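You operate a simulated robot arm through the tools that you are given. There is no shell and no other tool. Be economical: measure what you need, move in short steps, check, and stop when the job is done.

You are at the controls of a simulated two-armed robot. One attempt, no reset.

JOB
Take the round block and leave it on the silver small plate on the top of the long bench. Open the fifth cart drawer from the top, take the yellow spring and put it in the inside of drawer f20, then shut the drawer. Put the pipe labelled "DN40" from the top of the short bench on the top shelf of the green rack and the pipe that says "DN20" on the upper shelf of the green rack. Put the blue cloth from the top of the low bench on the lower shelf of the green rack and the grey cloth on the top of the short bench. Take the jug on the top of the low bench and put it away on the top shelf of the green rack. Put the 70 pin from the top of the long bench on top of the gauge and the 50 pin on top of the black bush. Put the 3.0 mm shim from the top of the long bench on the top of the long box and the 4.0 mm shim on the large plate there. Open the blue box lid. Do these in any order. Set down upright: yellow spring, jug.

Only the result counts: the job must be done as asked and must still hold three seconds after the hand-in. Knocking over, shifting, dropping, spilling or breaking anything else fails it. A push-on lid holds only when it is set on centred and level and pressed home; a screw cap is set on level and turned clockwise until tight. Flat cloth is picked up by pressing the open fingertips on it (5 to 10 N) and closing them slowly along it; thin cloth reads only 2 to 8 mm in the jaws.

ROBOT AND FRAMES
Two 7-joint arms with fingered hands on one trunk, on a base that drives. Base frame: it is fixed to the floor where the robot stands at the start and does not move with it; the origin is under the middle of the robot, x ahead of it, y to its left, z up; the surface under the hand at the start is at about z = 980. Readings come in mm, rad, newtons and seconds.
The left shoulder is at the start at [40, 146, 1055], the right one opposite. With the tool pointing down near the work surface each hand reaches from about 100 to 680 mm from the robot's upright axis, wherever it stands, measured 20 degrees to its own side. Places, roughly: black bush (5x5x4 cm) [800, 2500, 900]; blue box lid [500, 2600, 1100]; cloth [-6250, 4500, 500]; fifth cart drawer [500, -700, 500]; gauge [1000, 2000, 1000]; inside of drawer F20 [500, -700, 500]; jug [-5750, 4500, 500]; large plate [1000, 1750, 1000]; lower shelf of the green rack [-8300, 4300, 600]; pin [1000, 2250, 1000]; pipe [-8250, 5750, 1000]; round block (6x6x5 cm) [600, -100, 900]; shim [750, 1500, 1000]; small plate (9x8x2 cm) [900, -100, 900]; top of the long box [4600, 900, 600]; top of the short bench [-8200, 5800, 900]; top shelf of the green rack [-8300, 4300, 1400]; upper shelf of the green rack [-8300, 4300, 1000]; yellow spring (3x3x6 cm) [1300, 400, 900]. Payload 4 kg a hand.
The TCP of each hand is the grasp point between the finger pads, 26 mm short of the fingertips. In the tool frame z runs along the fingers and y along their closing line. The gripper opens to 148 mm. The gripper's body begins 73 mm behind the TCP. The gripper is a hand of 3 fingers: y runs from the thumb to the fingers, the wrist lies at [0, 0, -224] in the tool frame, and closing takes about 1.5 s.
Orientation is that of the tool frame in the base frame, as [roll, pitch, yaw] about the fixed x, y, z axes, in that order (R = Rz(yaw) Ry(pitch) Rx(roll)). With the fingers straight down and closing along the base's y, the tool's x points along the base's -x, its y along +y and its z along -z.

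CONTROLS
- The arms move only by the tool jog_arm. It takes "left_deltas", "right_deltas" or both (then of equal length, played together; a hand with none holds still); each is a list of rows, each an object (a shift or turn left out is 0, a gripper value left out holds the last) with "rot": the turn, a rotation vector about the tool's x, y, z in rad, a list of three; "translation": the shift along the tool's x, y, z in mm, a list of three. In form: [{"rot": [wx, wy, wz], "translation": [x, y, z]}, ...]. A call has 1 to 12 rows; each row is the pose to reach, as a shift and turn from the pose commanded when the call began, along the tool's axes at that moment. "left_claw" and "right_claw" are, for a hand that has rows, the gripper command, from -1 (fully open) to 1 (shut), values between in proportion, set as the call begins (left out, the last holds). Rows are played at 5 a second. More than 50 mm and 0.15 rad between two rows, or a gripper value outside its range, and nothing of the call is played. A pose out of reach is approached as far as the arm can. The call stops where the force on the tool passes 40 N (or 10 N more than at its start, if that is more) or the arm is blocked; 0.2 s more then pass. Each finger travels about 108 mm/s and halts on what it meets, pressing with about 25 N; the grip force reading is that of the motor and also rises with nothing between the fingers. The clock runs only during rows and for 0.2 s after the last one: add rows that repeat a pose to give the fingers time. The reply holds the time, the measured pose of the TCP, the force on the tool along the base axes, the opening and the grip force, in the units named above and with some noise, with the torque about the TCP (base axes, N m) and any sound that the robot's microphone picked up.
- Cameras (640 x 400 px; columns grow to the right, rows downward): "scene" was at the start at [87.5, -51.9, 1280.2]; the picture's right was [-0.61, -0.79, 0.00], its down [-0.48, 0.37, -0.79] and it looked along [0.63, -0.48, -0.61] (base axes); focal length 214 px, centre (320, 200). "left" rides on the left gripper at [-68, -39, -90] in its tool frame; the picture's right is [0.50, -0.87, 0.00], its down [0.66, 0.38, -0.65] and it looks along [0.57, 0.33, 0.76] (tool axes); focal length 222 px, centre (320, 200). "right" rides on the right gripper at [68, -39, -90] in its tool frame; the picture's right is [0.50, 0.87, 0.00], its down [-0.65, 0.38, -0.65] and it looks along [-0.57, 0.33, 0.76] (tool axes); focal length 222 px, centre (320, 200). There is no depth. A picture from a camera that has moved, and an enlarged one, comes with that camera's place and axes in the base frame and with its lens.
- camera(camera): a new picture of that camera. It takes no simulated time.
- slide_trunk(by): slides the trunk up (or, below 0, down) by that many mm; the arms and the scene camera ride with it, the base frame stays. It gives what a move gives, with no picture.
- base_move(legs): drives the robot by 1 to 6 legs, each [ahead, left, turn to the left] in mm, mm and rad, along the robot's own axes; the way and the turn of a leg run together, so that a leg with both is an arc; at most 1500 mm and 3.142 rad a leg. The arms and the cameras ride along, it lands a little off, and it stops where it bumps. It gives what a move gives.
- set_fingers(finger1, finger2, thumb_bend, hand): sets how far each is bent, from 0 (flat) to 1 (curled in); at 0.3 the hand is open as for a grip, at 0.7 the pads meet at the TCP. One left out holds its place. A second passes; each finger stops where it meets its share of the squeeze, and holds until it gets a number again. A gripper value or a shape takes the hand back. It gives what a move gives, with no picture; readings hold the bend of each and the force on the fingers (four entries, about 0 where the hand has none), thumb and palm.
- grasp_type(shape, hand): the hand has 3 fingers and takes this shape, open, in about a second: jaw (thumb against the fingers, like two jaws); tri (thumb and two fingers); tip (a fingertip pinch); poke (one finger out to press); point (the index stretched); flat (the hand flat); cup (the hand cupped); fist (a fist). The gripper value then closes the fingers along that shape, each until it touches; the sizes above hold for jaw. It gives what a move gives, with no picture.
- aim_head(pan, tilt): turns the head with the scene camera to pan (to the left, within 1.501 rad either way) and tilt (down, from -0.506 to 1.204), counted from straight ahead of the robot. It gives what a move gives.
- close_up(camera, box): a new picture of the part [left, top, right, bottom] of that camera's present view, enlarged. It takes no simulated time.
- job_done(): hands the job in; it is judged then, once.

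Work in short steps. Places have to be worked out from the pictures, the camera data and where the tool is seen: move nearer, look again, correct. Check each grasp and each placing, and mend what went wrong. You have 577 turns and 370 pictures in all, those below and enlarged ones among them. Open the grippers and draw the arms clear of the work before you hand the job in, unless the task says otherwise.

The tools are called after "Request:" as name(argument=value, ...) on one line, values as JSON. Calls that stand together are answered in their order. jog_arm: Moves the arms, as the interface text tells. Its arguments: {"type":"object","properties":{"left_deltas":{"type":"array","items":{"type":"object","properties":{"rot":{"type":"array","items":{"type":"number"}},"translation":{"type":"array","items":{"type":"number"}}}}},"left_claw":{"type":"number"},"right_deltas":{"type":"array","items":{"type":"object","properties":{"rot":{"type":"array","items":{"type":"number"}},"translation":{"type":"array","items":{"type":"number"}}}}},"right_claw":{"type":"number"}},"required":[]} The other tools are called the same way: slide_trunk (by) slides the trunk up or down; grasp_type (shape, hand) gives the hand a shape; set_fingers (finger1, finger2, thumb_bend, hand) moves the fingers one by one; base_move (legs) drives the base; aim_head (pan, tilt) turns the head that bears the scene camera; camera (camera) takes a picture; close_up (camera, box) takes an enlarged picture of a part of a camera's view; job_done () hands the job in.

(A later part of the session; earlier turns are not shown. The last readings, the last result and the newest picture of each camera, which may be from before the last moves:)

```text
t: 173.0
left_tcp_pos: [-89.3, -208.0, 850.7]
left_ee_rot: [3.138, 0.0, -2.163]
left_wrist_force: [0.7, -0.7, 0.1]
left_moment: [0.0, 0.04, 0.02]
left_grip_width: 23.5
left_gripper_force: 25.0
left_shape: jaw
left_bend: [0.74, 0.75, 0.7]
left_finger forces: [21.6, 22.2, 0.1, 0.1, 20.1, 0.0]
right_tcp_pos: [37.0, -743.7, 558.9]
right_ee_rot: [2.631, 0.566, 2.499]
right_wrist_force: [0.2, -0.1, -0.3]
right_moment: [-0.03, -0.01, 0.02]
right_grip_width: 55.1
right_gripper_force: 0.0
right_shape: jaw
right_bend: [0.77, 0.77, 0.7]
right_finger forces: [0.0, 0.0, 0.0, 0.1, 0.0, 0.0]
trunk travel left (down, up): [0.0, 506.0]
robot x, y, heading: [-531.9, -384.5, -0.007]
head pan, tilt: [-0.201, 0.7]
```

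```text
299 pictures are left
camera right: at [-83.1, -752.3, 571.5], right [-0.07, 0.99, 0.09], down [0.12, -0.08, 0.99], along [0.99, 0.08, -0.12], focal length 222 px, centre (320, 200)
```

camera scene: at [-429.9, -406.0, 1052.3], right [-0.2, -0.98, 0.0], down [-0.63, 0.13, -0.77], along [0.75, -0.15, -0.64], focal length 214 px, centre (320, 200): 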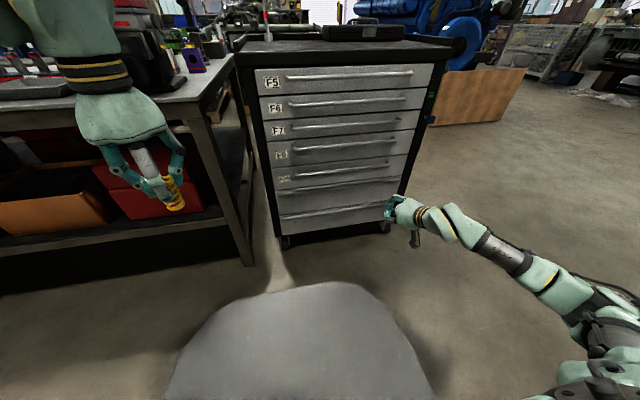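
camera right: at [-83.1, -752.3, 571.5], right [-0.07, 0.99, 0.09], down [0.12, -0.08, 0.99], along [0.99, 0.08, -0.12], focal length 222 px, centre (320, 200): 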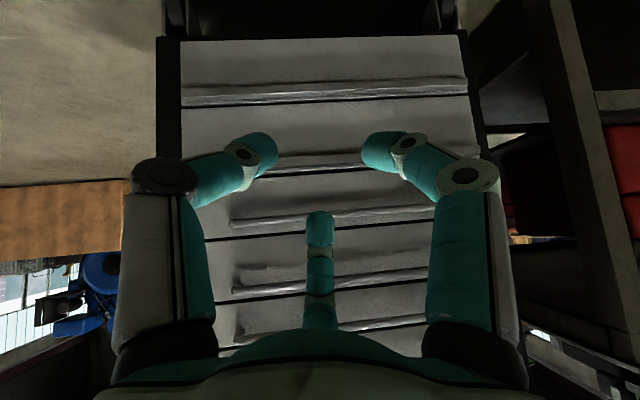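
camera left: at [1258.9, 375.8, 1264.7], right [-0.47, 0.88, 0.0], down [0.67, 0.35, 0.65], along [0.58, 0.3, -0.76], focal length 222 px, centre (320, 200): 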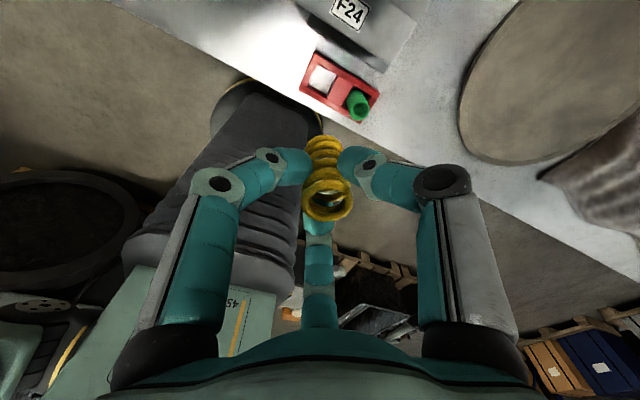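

Raise trunk 30, drive ahead 272, and look before lowering the far digit behind the bar.

Request:
slide_trunk(by=35)

Request:
base_move(legs=[[230, 0, 0]])

Request:
camera(camera="right")

```text
t: 173.8
left_tcp_pos: [-90.1, -207.9, 884.2]
left_ee_rot: [3.138, 0.002, -2.165]
left_wrist_force: [0.1, -0.1, -0.7]
left_moment: [-0.02, -0.01, 0.03]
left_grip_width: 23.8
left_gripper_force: 25.2
left_shape: jaw
left_bend: [0.74, 0.75, 0.7]
left_finger forces: [21.7, 22.3, 0.0, 0.0, 20.1, 0.0]
right_tcp_pos: [35.3, -743.4, 591.1]
right_ee_rot: [2.631, 0.566, 2.498]
right_wrist_force: [-0.2, -0.4, 0.3]
right_moment: [-0.02, -0.02, 0.01]
right_grip_width: 55.3
right_gripper_force: 0.0
right_shape: jaw
right_bend: [0.77, 0.77, 0.7]
right_finger forces: [0.0, 0.0, 0.1, 0.1, 0.0, 0.0]
trunk travel left (down, up): [-35.0, 471.0]
robot x, y, heading: [-532.1, -389.5, 0.0]
head pan, tilt: [-0.201, 0.7]
```

```text
t: 175.6
left_tcp_pos: [147.3, -208.2, 882.2]
left_ee_rot: [3.139, -0.002, -2.166]
left_wrist_force: [-0.3, 0.6, -0.2]
left_moment: [0.01, -0.01, 0.01]
left_grip_width: 23.4
left_gripper_force: 25.0
left_shape: jaw
left_bend: [0.74, 0.75, 0.7]
left_finger forces: [21.7, 22.3, 0.0, 0.0, 20.1, 0.1]
right_tcp_pos: [271.6, -744.1, 590.9]
right_ee_rot: [2.631, 0.565, 2.499]
right_wrist_force: [0.2, 0.7, -0.2]
right_moment: [0.02, 0.04, 0.03]
right_grip_width: 55.0
right_gripper_force: 0.0
right_shape: jaw
right_bend: [0.77, 0.77, 0.7]
right_finger forces: [0.0, 0.0, 0.1, 0.0, 0.1, 0.0]
trunk travel left (down, up): [-35.0, 471.0]
robot x, y, heading: [-293.5, -393.3, -0.006]
head pan, tilt: [-0.201, 0.7]
```

```text
298 pictures are left
camera right: at [154.0, -753.2, 604.3], right [-0.07, 0.99, 0.09], down [0.13, -0.08, 0.99], along [0.99, 0.08, -0.12], focal length 222 px, centre (320, 200)
```

right: 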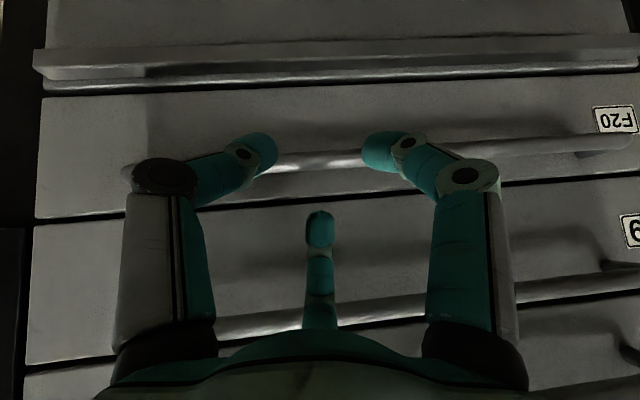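

Bar confirmed at (≈320, z≈553). Position TCP x≈298, then lower the trunk so the far digit drops behind the bar.

Request:
base_move(legs=[[26, 0, 0]])

Request:
slide_trunk(by=-35)

Request:
camera(camera="right")

```text
t: 176.4
left_tcp_pos: [172.1, -208.6, 881.4]
left_ee_rot: [3.136, -0.001, -2.163]
left_wrist_force: [0.2, -0.8, -0.7]
left_moment: [0.02, 0.04, 0.0]
left_grip_width: 23.8
left_gripper_force: 24.9
left_shape: jaw
left_bend: [0.74, 0.75, 0.7]
left_finger forces: [21.6, 22.3, 0.0, 0.0, 20.2, 0.0]
right_tcp_pos: [297.7, -744.8, 590.9]
right_ee_rot: [2.63, 0.564, 2.5]
right_wrist_force: [-0.3, -0.1, -0.8]
right_moment: [0.03, -0.01, 0.01]
right_grip_width: 54.9
right_gripper_force: 0.0
right_shape: jaw
right_bend: [0.77, 0.77, 0.7]
right_finger forces: [0.1, 0.3, 0.0, 0.0, 0.0, 0.0]
trunk travel left (down, up): [-35.0, 471.0]
robot x, y, heading: [-270.0, -389.7, -0.001]
head pan, tilt: [-0.201, 0.7]
```

```text
t: 177.2
left_tcp_pos: [171.4, -208.9, 849.9]
left_ee_rot: [3.139, 0.0, -2.164]
left_wrist_force: [-0.4, -0.8, 0.3]
left_moment: [0.0, -0.01, -0.01]
left_grip_width: 23.4
left_gripper_force: 24.6
left_shape: jaw
left_bend: [0.74, 0.75, 0.7]
left_finger forces: [21.7, 22.3, 0.0, 0.1, 20.1, 0.0]
right_tcp_pos: [297.7, -745.1, 557.3]
right_ee_rot: [2.631, 0.566, 2.498]
right_wrist_force: [-0.8, -0.5, 0.2]
right_moment: [0.03, 0.0, 0.01]
right_grip_width: 55.2
right_gripper_force: 0.1
right_shape: jaw
right_bend: [0.77, 0.77, 0.7]
right_finger forces: [0.0, 0.0, 0.0, 0.0, 0.0, 0.0]
trunk travel left (down, up): [0.0, 506.0]
robot x, y, heading: [-268.9, -389.2, -0.004]
head pan, tilt: [-0.201, 0.7]
```

```text
297 pictures are left
camera right: at [178.8, -753.2, 571.4], right [-0.07, 0.99, 0.09], down [0.12, -0.08, 0.99], along [0.99, 0.08, -0.12], focal length 222 px, centre (320, 200)
```

right: 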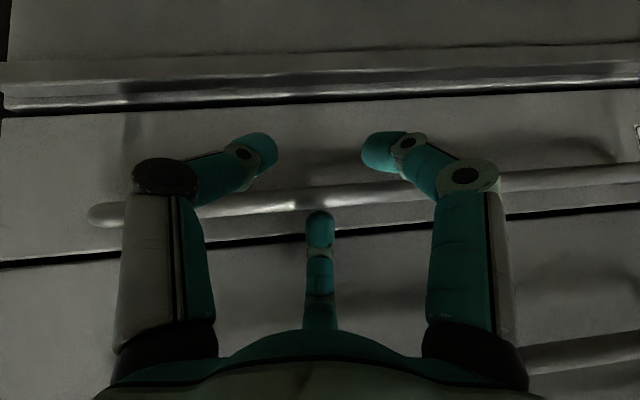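

Lower the hand another 14 mm with the arm, then look.

Request:
jog_arm(right_deltas=[{"translation": [3.7, -2.9, 5.1]}, {"translation": [7.5, -5.8, 10.3]}, {"translation": [7.5, -5.8, 10.3]}])

Request:
camera(camera="right")

```text
t: 178.0
left_tcp_pos: [172.4, -207.5, 849.4]
left_ee_rot: [3.138, 0.0, -2.165]
left_wrist_force: [-0.1, 0.4, 0.1]
left_moment: [-0.05, 0.0, 0.03]
left_grip_width: 23.6
left_gripper_force: 24.8
left_shape: jaw
left_bend: [0.74, 0.75, 0.7]
left_finger forces: [21.7, 22.2, 0.0, 0.1, 20.1, 0.1]
right_tcp_pos: [298.2, -745.3, 545.3]
right_ee_rot: [2.629, 0.568, 2.497]
right_wrist_force: [0.8, 0.7, 1.3]
right_moment: [-0.01, -0.04, 0.01]
right_grip_width: 56.2
right_gripper_force: 0.0
right_shape: jaw
right_bend: [0.77, 0.41, 0.7]
right_finger forces: [0.0, 1.5, 0.1, 0.0, 0.0, 0.0]
trunk travel left (down, up): [0.0, 506.0]
robot x, y, heading: [-268.6, -387.0, -0.003]
head pan, tilt: [-0.201, 0.7]
```

```text
296 pictures are left
camera right: at [179.3, -753.8, 557.5], right [-0.07, 0.99, 0.09], down [0.12, -0.08, 0.99], along [0.99, 0.08, -0.12], focal length 222 px, centre (320, 200)
```

right: 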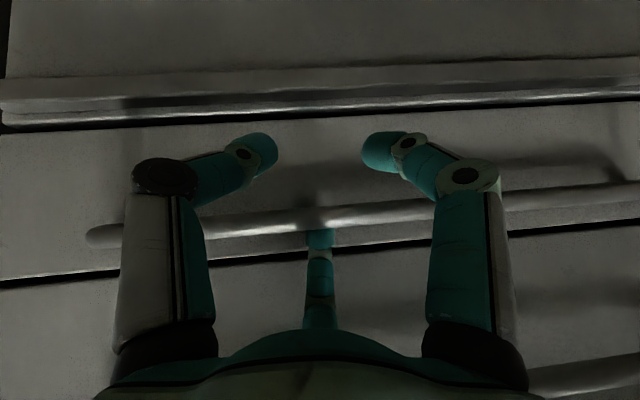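

The far digit's tip is now behind the bar. Lower 6 mm more, then close.

Request:
jog_arm(right_deltas=[{"translation": [3.2, -2.5, 4.4]}, {"translation": [3.2, -2.5, 4.4]}])

Request:
jog_arm(right_deltas=[{"translation": [0, 0, 0]}, {"translation": [0, 0, 0]}, {"translation": [0, 0, 0]}, {"translation": [0, 0, 0]}, {"translation": [0, 0, 0]}, {"translation": [0, 0, 0]}], right_claw=1)

Request:
camera(camera="right")

```text
t: 178.6
left_tcp_pos: [171.9, -208.9, 849.7]
left_ee_rot: [3.14, -0.001, -2.165]
left_wrist_force: [-0.1, -1.1, -0.9]
left_moment: [0.02, 0.0, -0.02]
left_grip_width: 23.6
left_gripper_force: 25.1
left_shape: jaw
left_bend: [0.74, 0.75, 0.7]
left_finger forces: [21.7, 22.3, 0.1, 0.1, 20.2, 0.0]
right_tcp_pos: [297.1, -745.2, 538.4]
right_ee_rot: [2.631, 0.565, 2.497]
right_wrist_force: [1.9, -0.5, 2.8]
right_moment: [0.0, -0.03, -0.03]
right_grip_width: 56.9
right_gripper_force: 0.0
right_shape: jaw
right_bend: [0.77, 0.41, 0.7]
right_finger forces: [0.0, 2.2, 0.1, 0.0, 0.1, 0.0]
trunk travel left (down, up): [0.0, 506.0]
robot x, y, heading: [-273.1, -389.8, -0.001]
head pan, tilt: [-0.201, 0.7]
```

```text
t: 180.0
left_tcp_pos: [173.2, -208.4, 849.7]
left_ee_rot: [3.134, -0.002, -2.165]
left_wrist_force: [-0.3, -0.6, -1.0]
left_moment: [-0.01, 0.0, 0.03]
left_grip_width: 23.9
left_gripper_force: 25.3
left_shape: jaw
left_bend: [0.74, 0.75, 0.7]
left_finger forces: [21.7, 22.3, 0.0, 0.0, 20.1, 0.0]
right_tcp_pos: [296.7, -744.7, 535.9]
right_ee_rot: [2.632, 0.561, 2.502]
right_wrist_force: [-1.6, 4.9, -14.2]
right_moment: [-0.3, -0.01, 0.04]
right_grip_width: 0.1
right_gripper_force: 25.0
right_shape: jaw
right_bend: [0.7, 0.82, 0.66]
right_finger forces: [13.1, 0.0, 0.0, 0.0, 0.1, 0.1]
trunk travel left (down, up): [0.0, 506.0]
robot x, y, heading: [-268.1, -390.3, -0.002]
head pan, tilt: [-0.201, 0.7]
```

```text
295 pictures are left
camera right: at [178.4, -753.4, 549.1], right [-0.07, 0.99, 0.09], down [0.13, -0.08, 0.99], along [0.99, 0.08, -0.12], focal length 222 px, centre (320, 200)
```

right: 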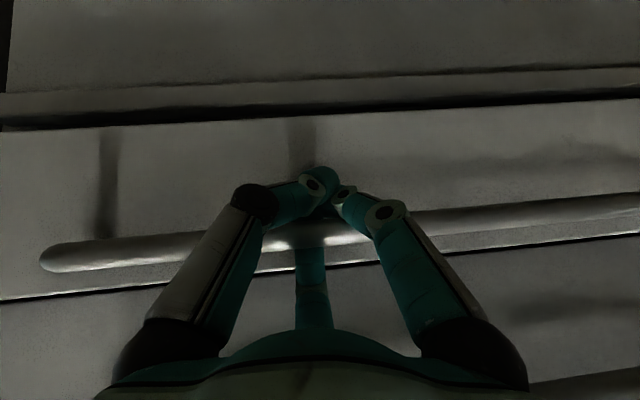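

The bar is caged by the fingers. Pull by driving back.

Request:
base_move(legs=[[-280, 0, 0]])

Request:
camera(camera="scene")

```text
t: 181.9
left_tcp_pos: [-108.9, -209.2, 849.2]
left_ee_rot: [3.137, 0.0, -2.166]
left_wrist_force: [0.1, 0.2, -1.3]
left_moment: [0.0, -0.04, -0.05]
left_grip_width: 23.6
left_gripper_force: 24.9
left_shape: jaw
left_bend: [0.74, 0.75, 0.7]
left_finger forces: [21.7, 22.3, 0.0, 0.0, 20.1, 0.1]
right_tcp_pos: [13.5, -745.9, 536.0]
right_ee_rot: [2.629, 0.562, 2.499]
right_wrist_force: [0.7, 2.7, -19.8]
right_moment: [-0.26, 0.12, 0.08]
right_grip_width: 0.0
right_gripper_force: 25.1
right_shape: jaw
right_bend: [0.7, 0.82, 0.66]
right_finger forces: [15.9, 0.0, 0.0, 0.0, 0.1, 0.1]
trunk travel left (down, up): [0.0, 506.0]
robot x, y, heading: [-551.4, -389.4, -0.004]
head pan, tilt: [-0.201, 0.7]
```

```text
294 pictures are left
camera scene: at [-448.6, -407.0, 1051.9], right [-0.2, -0.98, 0.0], down [-0.63, 0.13, -0.76], along [0.75, -0.15, -0.65], focal length 214 px, centre (320, 200)
```

scene: 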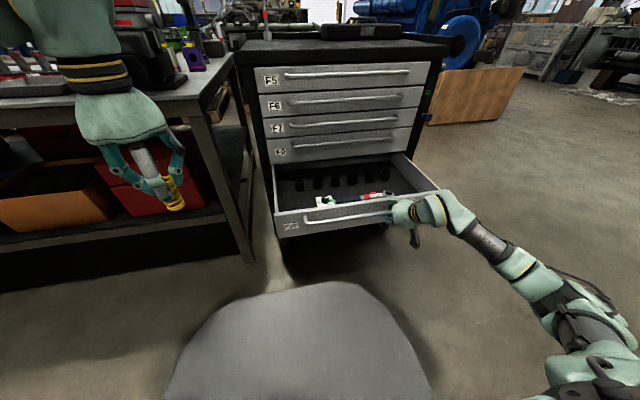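

F20 is open. Release the bar (open, then trunk up so the digit lifts out), then reposition for the left hand.

Request:
jog_arm(right_deltas=[{"translation": [0, 0, 0]}, {"translation": [0, 0, 0]}, {"translation": [0, 0, 0]}, {"translation": [0, 0, 0]}, {"translation": [0, 0, 0]}], right_claw=0.25)

Request:
camera(camera="right")

```text
t: 183.2
left_tcp_pos: [-111.4, -206.9, 849.8]
left_ee_rot: [3.138, 0.0, -2.165]
left_wrist_force: [-0.7, 0.2, -0.6]
left_moment: [-0.01, 0.02, -0.02]
left_grip_width: 23.7
left_gripper_force: 24.8
left_shape: jaw
left_bend: [0.74, 0.75, 0.7]
left_finger forces: [21.6, 22.2, 0.0, 0.0, 20.1, 0.0]
right_tcp_pos: [13.0, -744.8, 538.0]
right_ee_rot: [2.63, 0.565, 2.498]
right_wrist_force: [1.0, -0.4, -0.1]
right_moment: [-0.04, 0.0, 0.0]
right_grip_width: 55.1
right_gripper_force: 0.1
right_shape: jaw
right_bend: [0.77, 0.77, 0.7]
right_finger forces: [0.0, 0.0, 0.0, 0.0, 0.0, 0.0]
trunk travel left (down, up): [0.0, 506.0]
robot x, y, heading: [-551.7, -392.2, -0.005]
head pan, tilt: [-0.201, 0.7]
```

```text
293 pictures are left
camera right: at [-105.0, -753.1, 550.8], right [-0.07, 0.99, 0.09], down [0.13, -0.08, 0.99], along [0.99, 0.08, -0.12], focal length 222 px, centre (320, 200)
```

right: 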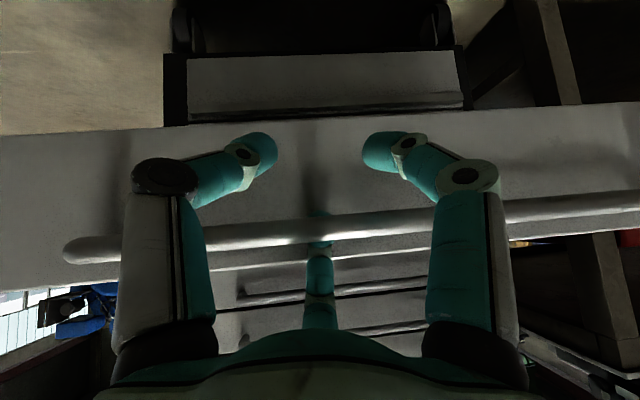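

Request:
slide_trunk(by=90)

Request:
base_move(legs=[[-150, 0, 0]])

Request:
slide_trunk(by=200)

Request:
base_move(legs=[[0, -450, 0]])

Request:
aim_head(pan=0.2, tilt=0.7)

Request:
camera(camera="scene")

```text
t: 184.4
left_tcp_pos: [-109.9, -209.1, 936.8]
left_ee_rot: [3.137, 0.0, -2.166]
left_wrist_force: [0.5, 0.5, -0.4]
left_moment: [-0.04, -0.01, 0.02]
left_grip_width: 23.5
left_gripper_force: 25.4
left_shape: jaw
left_bend: [0.74, 0.75, 0.7]
left_finger forces: [21.7, 22.2, 0.0, 0.0, 20.2, 0.0]
right_tcp_pos: [13.8, -744.4, 625.8]
right_ee_rot: [2.631, 0.565, 2.497]
right_wrist_force: [0.3, -0.5, 0.7]
right_moment: [0.02, -0.01, 0.0]
right_grip_width: 55.5
right_gripper_force: 0.1
right_shape: jaw
right_bend: [0.77, 0.77, 0.7]
right_finger forces: [0.0, 0.0, 0.1, 0.0, 0.1, 0.0]
trunk travel left (down, up): [-90.0, 416.0]
robot x, y, heading: [-554.9, -389.0, -0.003]
head pan, tilt: [-0.201, 0.7]
```

```text
t: 185.8
left_tcp_pos: [-265.3, -207.4, 938.5]
left_ee_rot: [3.139, 0.001, -2.165]
left_wrist_force: [-0.3, -0.1, -0.8]
left_moment: [0.0, -0.06, 0.01]
left_grip_width: 23.7
left_gripper_force: 25.2
left_shape: jaw
left_bend: [0.74, 0.75, 0.7]
left_finger forces: [21.6, 22.3, 0.0, 0.1, 20.1, 0.1]
right_tcp_pos: [-140.5, -743.9, 626.4]
right_ee_rot: [2.629, 0.566, 2.5]
right_wrist_force: [-0.3, -0.7, -0.2]
right_moment: [0.01, 0.01, -0.01]
right_grip_width: 55.5
right_gripper_force: 0.0
right_shape: jaw
right_bend: [0.77, 0.77, 0.7]
right_finger forces: [0.0, 0.1, 0.0, 0.0, 0.1, 0.1]
trunk travel left (down, up): [-90.0, 416.0]
robot x, y, heading: [-705.6, -391.4, -0.003]
head pan, tilt: [-0.201, 0.7]
```

```text
t: 188.0
left_tcp_pos: [-264.8, -206.3, 1138.9]
left_ee_rot: [3.138, 0.001, -2.164]
left_wrist_force: [-0.6, 0.3, -0.2]
left_moment: [-0.01, 0.01, -0.02]
left_grip_width: 23.6
left_gripper_force: 25.4
left_shape: jaw
left_bend: [0.74, 0.75, 0.7]
left_finger forces: [21.6, 22.3, 0.0, 0.1, 20.2, 0.0]
right_tcp_pos: [-139.9, -743.7, 824.9]
right_ee_rot: [2.632, 0.563, 2.499]
right_wrist_force: [-0.4, 0.3, -0.6]
right_moment: [-0.01, 0.03, -0.04]
right_grip_width: 55.2
right_gripper_force: 0.0
right_shape: jaw
right_bend: [0.77, 0.77, 0.7]
right_finger forces: [0.0, 0.1, 0.0, 0.0, 0.1, 0.1]
trunk travel left (down, up): [-290.0, 216.0]
robot x, y, heading: [-703.4, -393.9, -0.004]
head pan, tilt: [-0.201, 0.7]
```

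```text
t: 190.7
left_tcp_pos: [-266.2, -658.3, 1137.3]
left_ee_rot: [3.138, -0.002, -2.162]
left_wrist_force: [-0.4, 0.6, -0.1]
left_moment: [0.02, -0.02, -0.02]
left_grip_width: 23.7
left_gripper_force: 24.5
left_shape: jaw
left_bend: [0.74, 0.75, 0.7]
left_finger forces: [21.8, 22.3, 0.0, 0.0, 20.0, 0.0]
right_tcp_pos: [-139.9, -1194.9, 826.5]
right_ee_rot: [2.631, 0.566, 2.502]
right_wrist_force: [-0.3, 0.1, 0.0]
right_moment: [-0.02, 0.02, -0.01]
right_grip_width: 55.7
right_gripper_force: 0.0
right_shape: jaw
right_bend: [0.77, 0.77, 0.7]
right_finger forces: [0.0, 0.1, 0.0, 0.1, 0.0, 0.0]
trunk travel left (down, up): [-290.0, 216.0]
robot x, y, heading: [-707.2, -841.9, 0.0]
head pan, tilt: [-0.201, 0.7]
```

```text
t: 191.6
left_tcp_pos: [-265.6, -658.2, 1139.1]
left_ee_rot: [3.138, -0.001, -2.163]
left_wrist_force: [-0.5, -0.6, -1.1]
left_moment: [-0.01, 0.01, -0.01]
left_grip_width: 23.7
left_gripper_force: 25.0
left_shape: jaw
left_bend: [0.74, 0.75, 0.7]
left_finger forces: [21.7, 22.3, 0.1, 0.2, 20.1, 0.0]
right_tcp_pos: [-139.9, -1195.2, 826.4]
right_ee_rot: [2.63, 0.566, 2.501]
right_wrist_force: [0.3, 0.0, -1.0]
right_moment: [0.0, 0.02, 0.01]
right_grip_width: 55.2
right_gripper_force: 0.1
right_shape: jaw
right_bend: [0.77, 0.77, 0.7]
right_finger forces: [0.0, 0.0, 0.0, 0.1, 0.0, 0.0]
trunk travel left (down, up): [-290.0, 216.0]
robot x, y, heading: [-711.0, -845.5, -0.004]
head pan, tilt: [0.201, 0.7]
```

```text
292 pictures are left
camera scene: at [-604.4, -823.8, 1341.0], right [0.2, -0.98, 0.0], down [-0.63, -0.13, -0.76], along [0.75, 0.15, -0.64], focal length 214 px, centre (320, 200)
```

scene: 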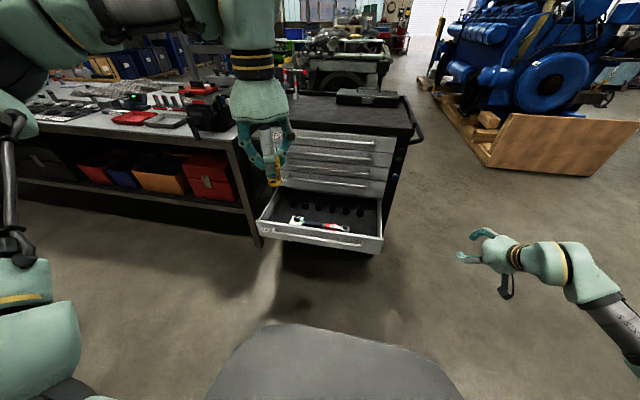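

Drive ahead 300 and look into the drawer.

Request:
base_move(legs=[[300, 0, 0]])

Request:
aim_head(pan=0.25, tilt=0.95)

Request:
camera(camera="scene")

Request:
camera(camera="left")

```text
t: 193.6
left_tcp_pos: [31.6, -658.1, 1138.4]
left_ee_rot: [3.137, 0.0, -2.163]
left_wrist_force: [-0.8, -0.1, -1.0]
left_moment: [0.0, -0.01, 0.0]
left_grip_width: 23.6
left_gripper_force: 24.4
left_shape: jaw
left_bend: [0.74, 0.75, 0.7]
left_finger forces: [21.5, 22.2, 0.1, 0.0, 20.1, 0.0]
right_tcp_pos: [157.9, -1195.8, 826.7]
right_ee_rot: [2.631, 0.565, 2.501]
right_wrist_force: [-0.4, -0.6, 0.8]
right_moment: [0.0, -0.03, 0.01]
right_grip_width: 55.4
right_gripper_force: 0.1
right_shape: jaw
right_bend: [0.77, 0.77, 0.7]
right_finger forces: [0.0, 0.0, 0.0, 0.1, 0.0, 0.0]
trunk travel left (down, up): [-290.0, 216.0]
robot x, y, heading: [-411.1, -841.2, -0.0]
head pan, tilt: [0.201, 0.7]
```

```text
t: 194.4
left_tcp_pos: [32.1, -658.3, 1138.7]
left_ee_rot: [3.138, -0.003, -2.162]
left_wrist_force: [-0.6, -0.5, -1.0]
left_moment: [0.01, 0.0, 0.0]
left_grip_width: 23.6
left_gripper_force: 25.4
left_shape: jaw
left_bend: [0.74, 0.75, 0.7]
left_finger forces: [21.6, 22.2, 0.1, 0.0, 20.0, 0.1]
right_tcp_pos: [158.3, -1194.5, 828.2]
right_ee_rot: [2.63, 0.564, 2.501]
right_wrist_force: [-0.2, 0.4, -0.7]
right_moment: [0.0, -0.02, -0.01]
right_grip_width: 55.7
right_gripper_force: 0.1
right_shape: jaw
right_bend: [0.77, 0.77, 0.7]
right_finger forces: [0.1, 0.1, 0.1, 0.0, 0.0, 0.0]
trunk travel left (down, up): [-290.0, 216.0]
robot x, y, heading: [-409.7, -841.7, -0.0]
head pan, tilt: [0.25, 0.949]
```

```text
291 pictures are left
camera scene: at [-319.3, -823.0, 1321.2], right [0.25, -0.97, 0.0], down [-0.79, -0.2, -0.58], along [0.56, 0.14, -0.81], focal length 214 px, centre (320, 200)
```

scene: 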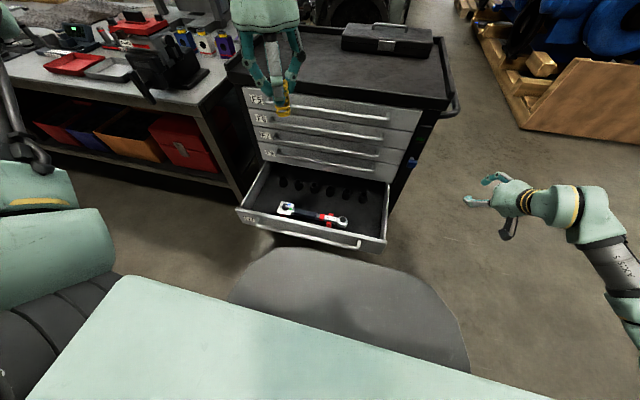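

```text
290 pictures are left
camera left: at [103.4, -624.1, 1229.1], right [0.44, -0.9, 0.0], down [-0.68, -0.33, 0.66], along [-0.59, -0.29, -0.76], focal length 222 px, centre (320, 200)
```

left: 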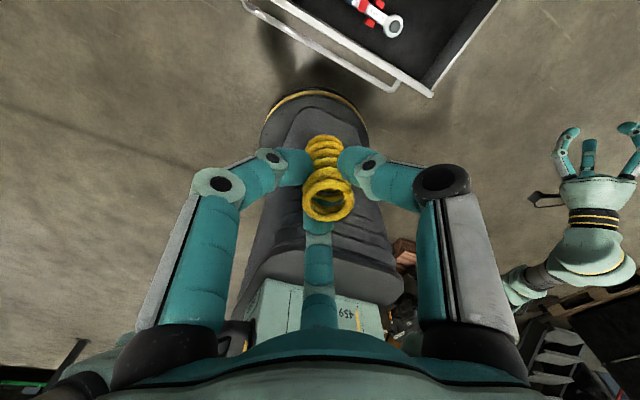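

Request:
close_up(camera="scene", box=[225, 150, 405, 265])

```text
3.48 times, centred on (315, 208) of scene
camera zoom: at [-319.3, -823.0, 1321.2], right [0.25, -0.97, 0.0], down [-0.79, -0.2, -0.58], along [0.56, 0.14, -0.81], focal length 746 px, centre (337, 174)
```

zoom: 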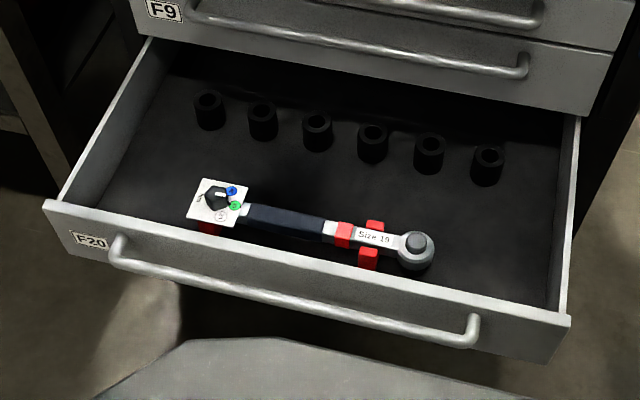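

Free floor spot at right: about (195..210,-900). Reposition the base and lower trunk, then move the left hand above that spot.

Request:
base_move(legs=[[60, -100, 0]])

Request:
slide_trunk(by=-285)

Request:
jog_arm(left_deltas=[{"translation": [12, -33, 25]}, {"translation": [24, -66, 50]}, {"translation": [36, -99, 75]}, {"translation": [48, -132, 100]}, {"translation": [61, -165, 125]}, {"translation": [61, -165, 125]}])

Request:
camera(camera="left")

Request:
camera(camera="scene")

```text
t: 195.6
left_tcp_pos: [92.2, -757.5, 1139.0]
left_ee_rot: [3.14, -0.001, -2.16]
left_wrist_force: [0.2, 0.0, -0.4]
left_moment: [0.03, 0.0, -0.02]
left_grip_width: 23.5
left_gripper_force: 25.1
left_shape: jaw
left_bend: [0.74, 0.75, 0.7]
left_finger forces: [21.7, 22.3, 0.1, 0.0, 20.1, 0.0]
right_tcp_pos: [218.9, -1293.7, 827.7]
right_ee_rot: [2.632, 0.566, 2.503]
right_wrist_force: [0.3, -0.9, 0.4]
right_moment: [-0.03, -0.01, 0.01]
right_grip_width: 55.2
right_gripper_force: 0.0
right_shape: jaw
right_bend: [0.77, 0.77, 0.7]
right_finger forces: [0.1, 0.0, 0.0, 0.1, 0.0, 0.0]
trunk travel left (down, up): [-290.0, 216.0]
robot x, y, heading: [-347.5, -941.4, 0.0]
head pan, tilt: [0.25, 0.949]
```

```text
t: 198.5
left_tcp_pos: [91.9, -758.5, 855.0]
left_ee_rot: [3.137, -0.003, -2.161]
left_wrist_force: [-0.2, -0.3, 0.4]
left_moment: [0.0, 0.0, -0.02]
left_grip_width: 23.7
left_gripper_force: 24.7
left_shape: jaw
left_bend: [0.74, 0.75, 0.7]
left_finger forces: [21.5, 22.3, 0.1, 0.0, 20.3, 0.0]
right_tcp_pos: [219.1, -1295.1, 542.8]
right_ee_rot: [2.631, 0.565, 2.503]
right_wrist_force: [-0.3, -0.4, -0.3]
right_moment: [0.03, 0.04, 0.03]
right_grip_width: 55.6
right_gripper_force: 0.0
right_shape: jaw
right_bend: [0.77, 0.77, 0.7]
right_finger forces: [0.0, 0.0, 0.0, 0.0, 0.1, 0.0]
trunk travel left (down, up): [-5.0, 501.0]
robot x, y, heading: [-347.8, -942.6, -0.001]
head pan, tilt: [0.25, 0.949]
```

```text
t: 199.9
left_tcp_pos: [195.5, -902.2, 728.5]
left_ee_rot: [3.139, -0.003, -2.16]
left_wrist_force: [-0.8, -1.5, 0.0]
left_moment: [0.01, 0.03, 0.02]
left_grip_width: 23.5
left_gripper_force: 25.0
left_shape: jaw
left_bend: [0.74, 0.75, 0.7]
left_finger forces: [21.6, 22.1, 0.0, 0.0, 20.1, 0.0]
right_tcp_pos: [218.8, -1295.6, 541.7]
right_ee_rot: [2.63, 0.566, 2.504]
right_wrist_force: [0.8, 0.3, -0.4]
right_moment: [-0.01, 0.03, 0.01]
right_grip_width: 55.4
right_gripper_force: 0.1
right_shape: jaw
right_bend: [0.77, 0.77, 0.7]
right_finger forces: [0.0, 0.1, 0.0, 0.0, 0.0, 0.0]
trunk travel left (down, up): [-5.0, 501.0]
robot x, y, heading: [-346.3, -940.0, 0.004]
head pan, tilt: [0.25, 0.949]
```

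```text
288 pictures are left
camera left: at [266.8, -866.7, 819.5], right [0.44, -0.9, 0.0], down [-0.68, -0.34, 0.66], along [-0.59, -0.29, -0.76], focal length 222 px, centre (320, 200)
```

left: 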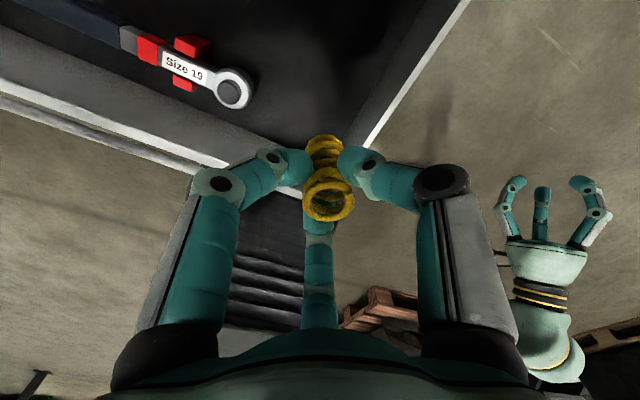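

```text
287 pictures are left
camera scene: at [-258.9, -923.2, 1037.1], right [0.25, -0.97, 0.0], down [-0.79, -0.2, -0.58], along [0.56, 0.14, -0.81], focal length 214 px, centre (320, 200)
```

scene: 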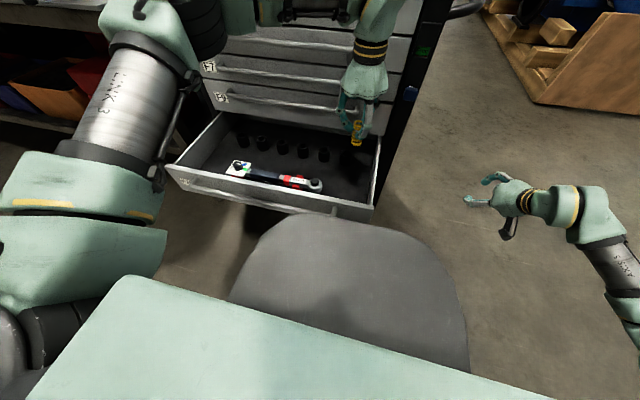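

Shift slightly to (190,-882) and descend to TCP z≈590, then look.

Request:
jog_arm(left_deltas=[{"translation": [-14, 15, 20]}, {"translation": [-14, 15, 60]}, {"translation": [-14, 15, 100]}, {"translation": [-14, 15, 138]}, {"translation": [-14, 15, 138]}])

Request:
camera(camera="left")

Request:
close_up(camera="scene", box=[230, 80, 420, 230])

```text
t: 201.1
left_tcp_pos: [188.2, -880.5, 590.7]
left_ee_rot: [3.139, 0.0, -2.159]
left_wrist_force: [0.9, 0.1, 0.0]
left_moment: [0.01, 0.0, -0.01]
left_grip_width: 23.6
left_gripper_force: 24.3
left_shape: jaw
left_bend: [0.74, 0.75, 0.7]
left_finger forces: [21.6, 22.2, 0.0, 0.0, 20.1, 0.0]
right_tcp_pos: [219.5, -1294.1, 542.5]
right_ee_rot: [2.63, 0.564, 2.504]
right_wrist_force: [0.3, 0.2, 0.0]
right_moment: [0.01, 0.0, -0.02]
right_grip_width: 55.6
right_gripper_force: 0.1
right_shape: jaw
right_bend: [0.77, 0.77, 0.7]
right_finger forces: [0.0, 0.0, 0.0, 0.0, 0.1, 0.0]
trunk travel left (down, up): [-5.0, 501.0]
robot x, y, heading: [-347.4, -939.0, 0.002]
head pan, tilt: [0.25, 0.949]
```

```text
286 pictures are left
camera left: at [260.1, -846.6, 681.0], right [0.44, -0.9, 0.0], down [-0.68, -0.33, 0.66], along [-0.59, -0.29, -0.76], focal length 222 px, centre (320, 200)
```

left: 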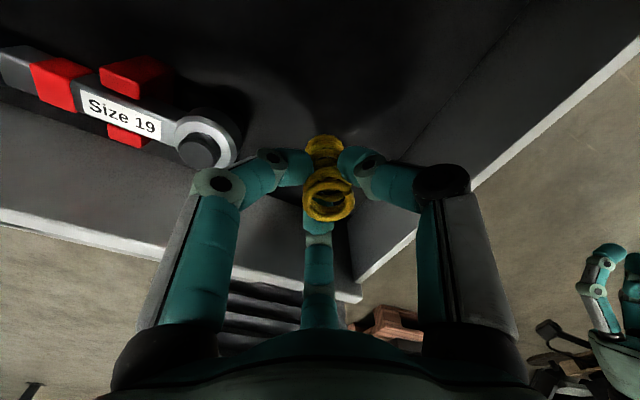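

```text
2.67 times, centred on (325, 155) of scene
camera zoom: at [-258.8, -923.4, 1037.1], right [0.25, -0.97, 0.0], down [-0.79, -0.2, -0.58], along [0.56, 0.14, -0.81], focal length 572 px, centre (307, 320)
```

zoom: 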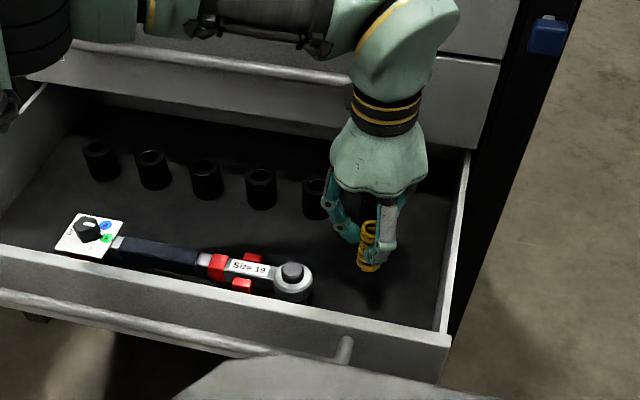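

Lower slowly to contact.

Request:
jog_arm(left_deltas=[{"translation": [0, 0, 10]}, {"translation": [0, 0, 18]}, {"translation": [0, 0, 24]}, {"translation": [0, 0, 28]}, {"translation": [0, 0, 32]}, {"translation": [0, 0, 35]}])

```text
t: 202.5
left_tcp_pos: [189.6, -880.5, 556.9]
left_ee_rot: [3.138, -0.002, -2.16]
left_wrist_force: [-0.7, 0.3, 0.4]
left_moment: [0.03, -0.02, 0.01]
left_grip_width: 23.4
left_gripper_force: 25.2
left_shape: jaw
left_bend: [0.74, 0.75, 0.7]
left_finger forces: [21.4, 22.2, 0.1, 0.1, 20.2, 0.0]
right_tcp_pos: [218.9, -1294.9, 542.2]
right_ee_rot: [2.629, 0.564, 2.502]
right_wrist_force: [-0.5, -0.7, -0.4]
right_moment: [0.03, -0.04, 0.02]
right_grip_width: 55.4
right_gripper_force: 0.1
right_shape: jaw
right_bend: [0.77, 0.77, 0.7]
right_finger forces: [0.0, 0.0, 0.0, 0.0, 0.0, 0.0]
trunk travel left (down, up): [-5.0, 501.0]
robot x, y, heading: [-345.6, -941.1, -0.001]
head pan, tilt: [0.25, 0.949]
```

Request:
jog_arm(left_deltas=[{"translation": [0, 0, 3]}, {"translation": [0, 0, 6]}, {"translation": [0, 0, 9]}, {"translation": [0, 0, 12]}])

Request:
close_up(camera="scene", box=[300, 100, 420, 210])

```text
t: 203.5
left_tcp_pos: [190.4, -879.7, 544.6]
left_ee_rot: [3.139, -0.001, -2.162]
left_wrist_force: [0.1, -0.6, -0.2]
left_moment: [0.0, -0.01, 0.02]
left_grip_width: 23.6
left_gripper_force: 25.3
left_shape: jaw
left_bend: [0.74, 0.75, 0.7]
left_finger forces: [21.5, 22.2, 0.0, 0.0, 20.1, 0.0]
right_tcp_pos: [219.3, -1294.4, 542.8]
right_ee_rot: [2.629, 0.563, 2.502]
right_wrist_force: [0.0, 0.8, 0.2]
right_moment: [0.01, 0.0, 0.04]
right_grip_width: 55.7
right_gripper_force: 0.1
right_shape: jaw
right_bend: [0.77, 0.77, 0.7]
right_finger forces: [0.1, 0.0, 0.1, 0.1, 0.1, 0.0]
trunk travel left (down, up): [-5.0, 501.0]
robot x, y, heading: [-346.9, -944.3, 0.001]
head pan, tilt: [0.25, 0.949]
```

```text
3.64 times, centred on (360, 155) of scene
camera zoom: at [-258.7, -923.4, 1037.0], right [0.25, -0.97, 0.0], down [-0.79, -0.2, -0.58], along [0.56, 0.14, -0.81], focal length 780 px, centre (174, 364)
```

zoom: 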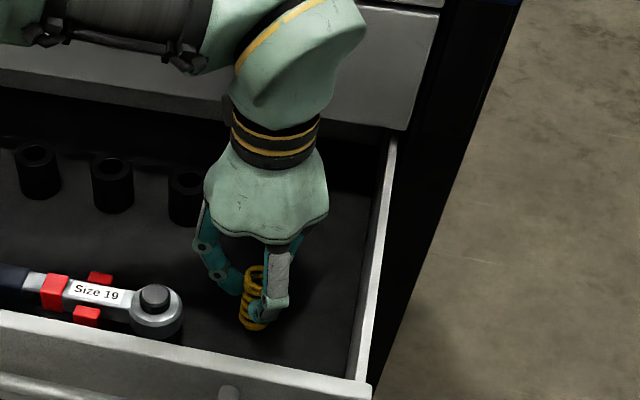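

No contact yet; continue slowly.

Request:
jog_arm(left_deltas=[{"translation": [0, 0, 3]}, {"translation": [0, 0, 6]}, {"translation": [0, 0, 9]}, {"translation": [0, 0, 12]}, {"translation": [0, 0, 15]}])

```text
t: 204.7
left_tcp_pos: [190.5, -882.2, 534.3]
left_ee_rot: [-3.134, 0.001, -2.159]
left_wrist_force: [1.6, 5.0, 35.5]
left_moment: [-0.04, -0.02, 0.06]
left_grip_width: 25.4
left_gripper_force: 25.3
left_shape: jaw
left_bend: [0.74, 0.76, 0.71]
left_finger forces: [29.7, 29.5, 0.0, 0.1, 28.0, 0.0]
right_tcp_pos: [217.7, -1295.4, 544.7]
right_ee_rot: [2.629, 0.567, 2.502]
right_wrist_force: [-0.5, 0.2, -0.6]
right_moment: [0.03, 0.01, 0.02]
right_grip_width: 55.3
right_gripper_force: 0.0
right_shape: jaw
right_bend: [0.77, 0.77, 0.7]
right_finger forces: [0.0, 0.0, 0.1, 0.0, 0.1, 0.1]
trunk travel left (down, up): [-5.0, 501.0]
robot x, y, heading: [-348.9, -941.0, 0.004]
head pan, tilt: [0.25, 0.949]
```

Contact. Back off 4 mm, release with a modest opening, and lift.

Request:
jog_arm(left_deltas=[{"translation": [0, 0, -3]}, {"translation": [0, 0, -4]}])

Request:
jog_arm(left_deltas=[{"translation": [0, 0, 0]}, {"translation": [0, 0, 0]}, {"translation": [0, 0, 0]}, {"translation": [0, 0, 0]}, {"translation": [0, 0, -40]}, {"translation": [0, 0, -80]}, {"translation": [0, 0, -120]}, {"translation": [0, 0, -160]}, {"translation": [0, 0, -200]}, {"translation": [0, 0, -240]}], left_claw=0.1)

Request:
camera(camera="left")

Request:
close_up(camera="scene", box=[230, 80, 420, 230])

```text
t: 205.3
left_tcp_pos: [188.3, -880.5, 533.6]
left_ee_rot: [-3.14, 0.001, -2.162]
left_wrist_force: [0.9, 3.1, 26.6]
left_moment: [-0.05, -0.06, 0.08]
left_grip_width: 25.1
left_gripper_force: 24.8
left_shape: jaw
left_bend: [0.74, 0.76, 0.71]
left_finger forces: [28.0, 28.7, 0.0, 0.0, 27.5, 0.0]
right_tcp_pos: [217.1, -1294.7, 544.3]
right_ee_rot: [2.628, 0.567, 2.502]
right_wrist_force: [-0.4, -0.4, 0.4]
right_moment: [0.01, -0.02, -0.04]
right_grip_width: 55.2
right_gripper_force: 0.0
right_shape: jaw
right_bend: [0.77, 0.77, 0.7]
right_finger forces: [0.0, 0.0, 0.1, 0.0, 0.0, 0.0]
trunk travel left (down, up): [-5.0, 501.0]
robot x, y, heading: [-347.8, -940.6, 0.004]
head pan, tilt: [0.25, 0.949]
```

```text
t: 207.5
left_tcp_pos: [189.7, -883.5, 775.9]
left_ee_rot: [3.137, 0.0, -2.162]
left_wrist_force: [0.7, -0.8, 0.0]
left_moment: [0.01, 0.01, 0.02]
left_grip_width: 66.4
left_gripper_force: 0.0
left_shape: jaw
left_bend: [0.39, 0.39, 0.7]
left_finger forces: [0.0, 0.0, 0.0, 0.0, 0.0, 0.1]
right_tcp_pos: [218.6, -1295.1, 542.8]
right_ee_rot: [2.631, 0.566, 2.503]
right_wrist_force: [0.7, 0.4, 0.4]
right_moment: [-0.03, 0.01, 0.0]
right_grip_width: 55.4
right_gripper_force: 0.0
right_shape: jaw
right_bend: [0.77, 0.77, 0.7]
right_finger forces: [0.1, 0.1, 0.0, 0.0, 0.1, 0.0]
trunk travel left (down, up): [-5.0, 501.0]
robot x, y, heading: [-347.4, -943.4, 0.001]
head pan, tilt: [0.25, 0.949]
```

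```text
283 pictures are left
camera left: at [261.9, -848.4, 865.9], right [0.44, -0.9, 0.0], down [-0.68, -0.33, 0.66], along [-0.59, -0.29, -0.76], focal length 222 px, centre (320, 200)
```

left: 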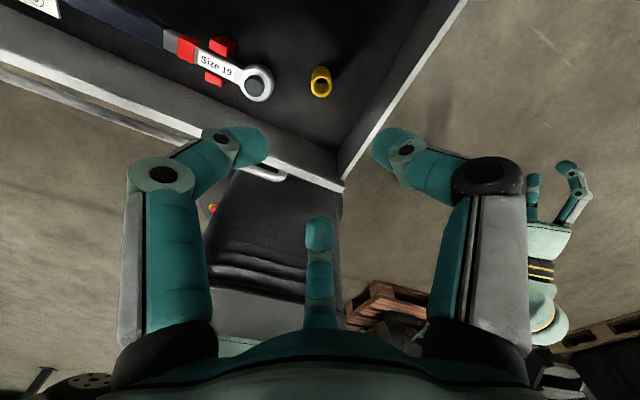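

```text
2.67 times, centred on (325, 155) of scene
camera zoom: at [-259.2, -923.6, 1037.1], right [0.25, -0.97, 0.0], down [-0.79, -0.2, -0.58], along [0.56, 0.14, -0.81], focal length 572 px, centre (307, 320)
```

zoom: 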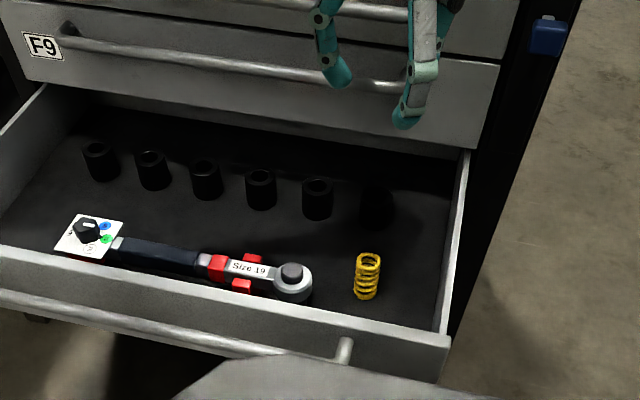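

The spring stands upright in F20. Back off, bring the closed left hand in front of the drawer centre at bar height to push it shut.

Request:
base_move(legs=[[-380, 0, 0]])

Request:
jog_arm(left_deltas=[{"translation": [-23, 16, 33]}, {"translation": [-46, 31, 66]}, {"translation": [-69, 47, 99]}, {"translation": [-92, 62, 132]}, {"translation": [-115, 78, 165]}, {"translation": [-138, 93, 198]}, {"translation": [-162, 109, 228]}, {"translation": [-162, 109, 228]}, {"translation": [-162, 109, 228]}], left_claw=1)

Request:
camera(camera="scene")

```text
t: 209.9
left_tcp_pos: [-193.5, -883.3, 774.8]
left_ee_rot: [-3.142, 0.001, -2.162]
left_wrist_force: [-0.3, 0.2, 0.6]
left_moment: [-0.05, -0.02, 0.03]
left_grip_width: 66.1
left_gripper_force: 0.0
left_shape: jaw
left_bend: [0.39, 0.39, 0.7]
left_finger forces: [0.0, 0.0, 0.0, 0.0, 0.1, 0.0]
right_tcp_pos: [-166.7, -1295.8, 543.8]
right_ee_rot: [2.631, 0.567, 2.499]
right_wrist_force: [0.7, 0.3, 0.1]
right_moment: [0.0, 0.02, 0.01]
right_grip_width: 55.3
right_gripper_force: 0.1
right_shape: jaw
right_bend: [0.77, 0.77, 0.7]
right_finger forces: [0.1, 0.0, 0.1, 0.1, 0.0, 0.1]
trunk travel left (down, up): [-5.0, 501.0]
robot x, y, heading: [-735.4, -939.9, 0.002]
head pan, tilt: [0.25, 0.949]
```

```text
t: 211.9
left_tcp_pos: [-194.6, -687.7, 546.5]
left_ee_rot: [3.14, -0.003, -2.162]
left_wrist_force: [0.1, 0.3, -0.8]
left_moment: [-0.02, -0.02, -0.02]
left_grip_width: 0.0
left_gripper_force: 25.2
left_shape: jaw
left_bend: [0.7, 0.7, 0.7]
left_finger forces: [0.0, 0.1, 0.0, 0.0, 0.0, 0.1]
right_tcp_pos: [-167.1, -1296.4, 542.2]
right_ee_rot: [2.629, 0.563, 2.501]
right_wrist_force: [0.2, 0.2, 0.0]
right_moment: [0.01, 0.0, -0.04]
right_grip_width: 55.6
right_gripper_force: 0.1
right_shape: jaw
right_bend: [0.77, 0.77, 0.7]
right_finger forces: [0.0, 0.1, 0.0, 0.1, 0.0, 0.0]
trunk travel left (down, up): [-5.0, 501.0]
robot x, y, heading: [-734.8, -943.2, -0.001]
head pan, tilt: [0.25, 0.949]
```

```text
281 pictures are left
camera scene: at [-644.2, -923.4, 1037.0], right [0.25, -0.97, 0.0], down [-0.79, -0.2, -0.58], along [0.56, 0.14, -0.81], focal length 214 px, centre (320, 200)
```

scene: 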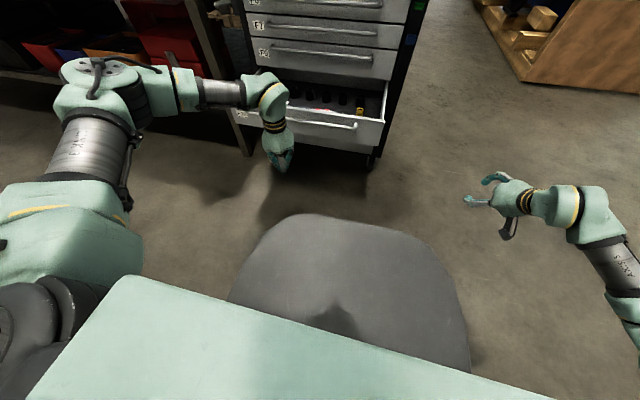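

Request:
base_move(legs=[[175, 0, 0]])

Request:
jog_arm(left_deltas=[{"translation": [-3, -5, 0]}, {"translation": [-6, -10, 0]}, {"translation": [-9, -14, 0]}, {"translation": [-13, -19, 0]}, {"translation": [-17, -25, 0]}, {"translation": [-20, -30, 0]}])

Request:
close_up(camera="scene", box=[220, 60, 420, 200])

```text
t: 213.4
left_tcp_pos: [-20.2, -690.4, 545.3]
left_ee_rot: [3.138, -0.002, -2.164]
left_wrist_force: [-0.1, -0.2, 0.5]
left_moment: [0.02, 0.01, -0.01]
left_grip_width: 0.1
left_gripper_force: 24.9
left_shape: jaw
left_bend: [0.7, 0.7, 0.7]
left_finger forces: [0.0, 0.2, 0.0, 0.0, 0.0, 0.0]
right_tcp_pos: [6.2, -1296.7, 540.6]
right_ee_rot: [2.632, 0.565, 2.499]
right_wrist_force: [-0.3, -0.1, -0.5]
right_moment: [-0.01, -0.01, 0.01]
right_grip_width: 55.6
right_gripper_force: 0.0
right_shape: jaw
right_bend: [0.77, 0.77, 0.7]
right_finger forces: [0.0, 0.0, 0.1, 0.0, 0.0, 0.1]
trunk travel left (down, up): [-5.0, 501.0]
robot x, y, heading: [-560.4, -943.3, -0.0]
head pan, tilt: [0.25, 0.949]
```

```text
t: 214.8
left_tcp_pos: [14.8, -689.1, 545.9]
left_ee_rot: [3.137, 0.0, -2.162]
left_wrist_force: [-0.9, -0.6, 0.6]
left_moment: [-0.01, -0.03, 0.0]
left_grip_width: 0.2
left_gripper_force: 24.8
left_shape: jaw
left_bend: [0.7, 0.7, 0.7]
left_finger forces: [0.1, 0.0, 0.0, 0.0, 0.4, 0.0]
right_tcp_pos: [6.7, -1297.0, 542.2]
right_ee_rot: [2.631, 0.565, 2.499]
right_wrist_force: [-0.9, -0.5, -0.2]
right_moment: [0.01, 0.01, 0.01]
right_grip_width: 55.3
right_gripper_force: 0.0
right_shape: jaw
right_bend: [0.77, 0.77, 0.7]
right_finger forces: [0.1, 0.1, 0.1, 0.0, 0.0, 0.1]
trunk travel left (down, up): [-5.0, 501.0]
robot x, y, heading: [-559.8, -944.2, -0.002]
head pan, tilt: [0.25, 0.949]
```

```text
2.86 times, centred on (320, 130) of scene
camera zoom: at [-470.8, -923.9, 1037.0], right [0.24, -0.97, 0.0], down [-0.79, -0.2, -0.58], along [0.56, 0.14, -0.81], focal length 613 px, centre (320, 400)
```

zoom: 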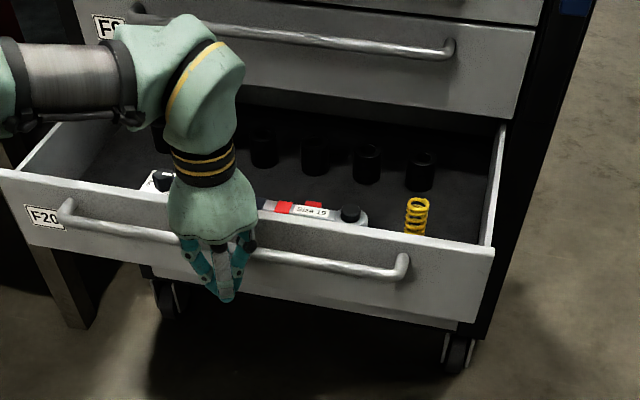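

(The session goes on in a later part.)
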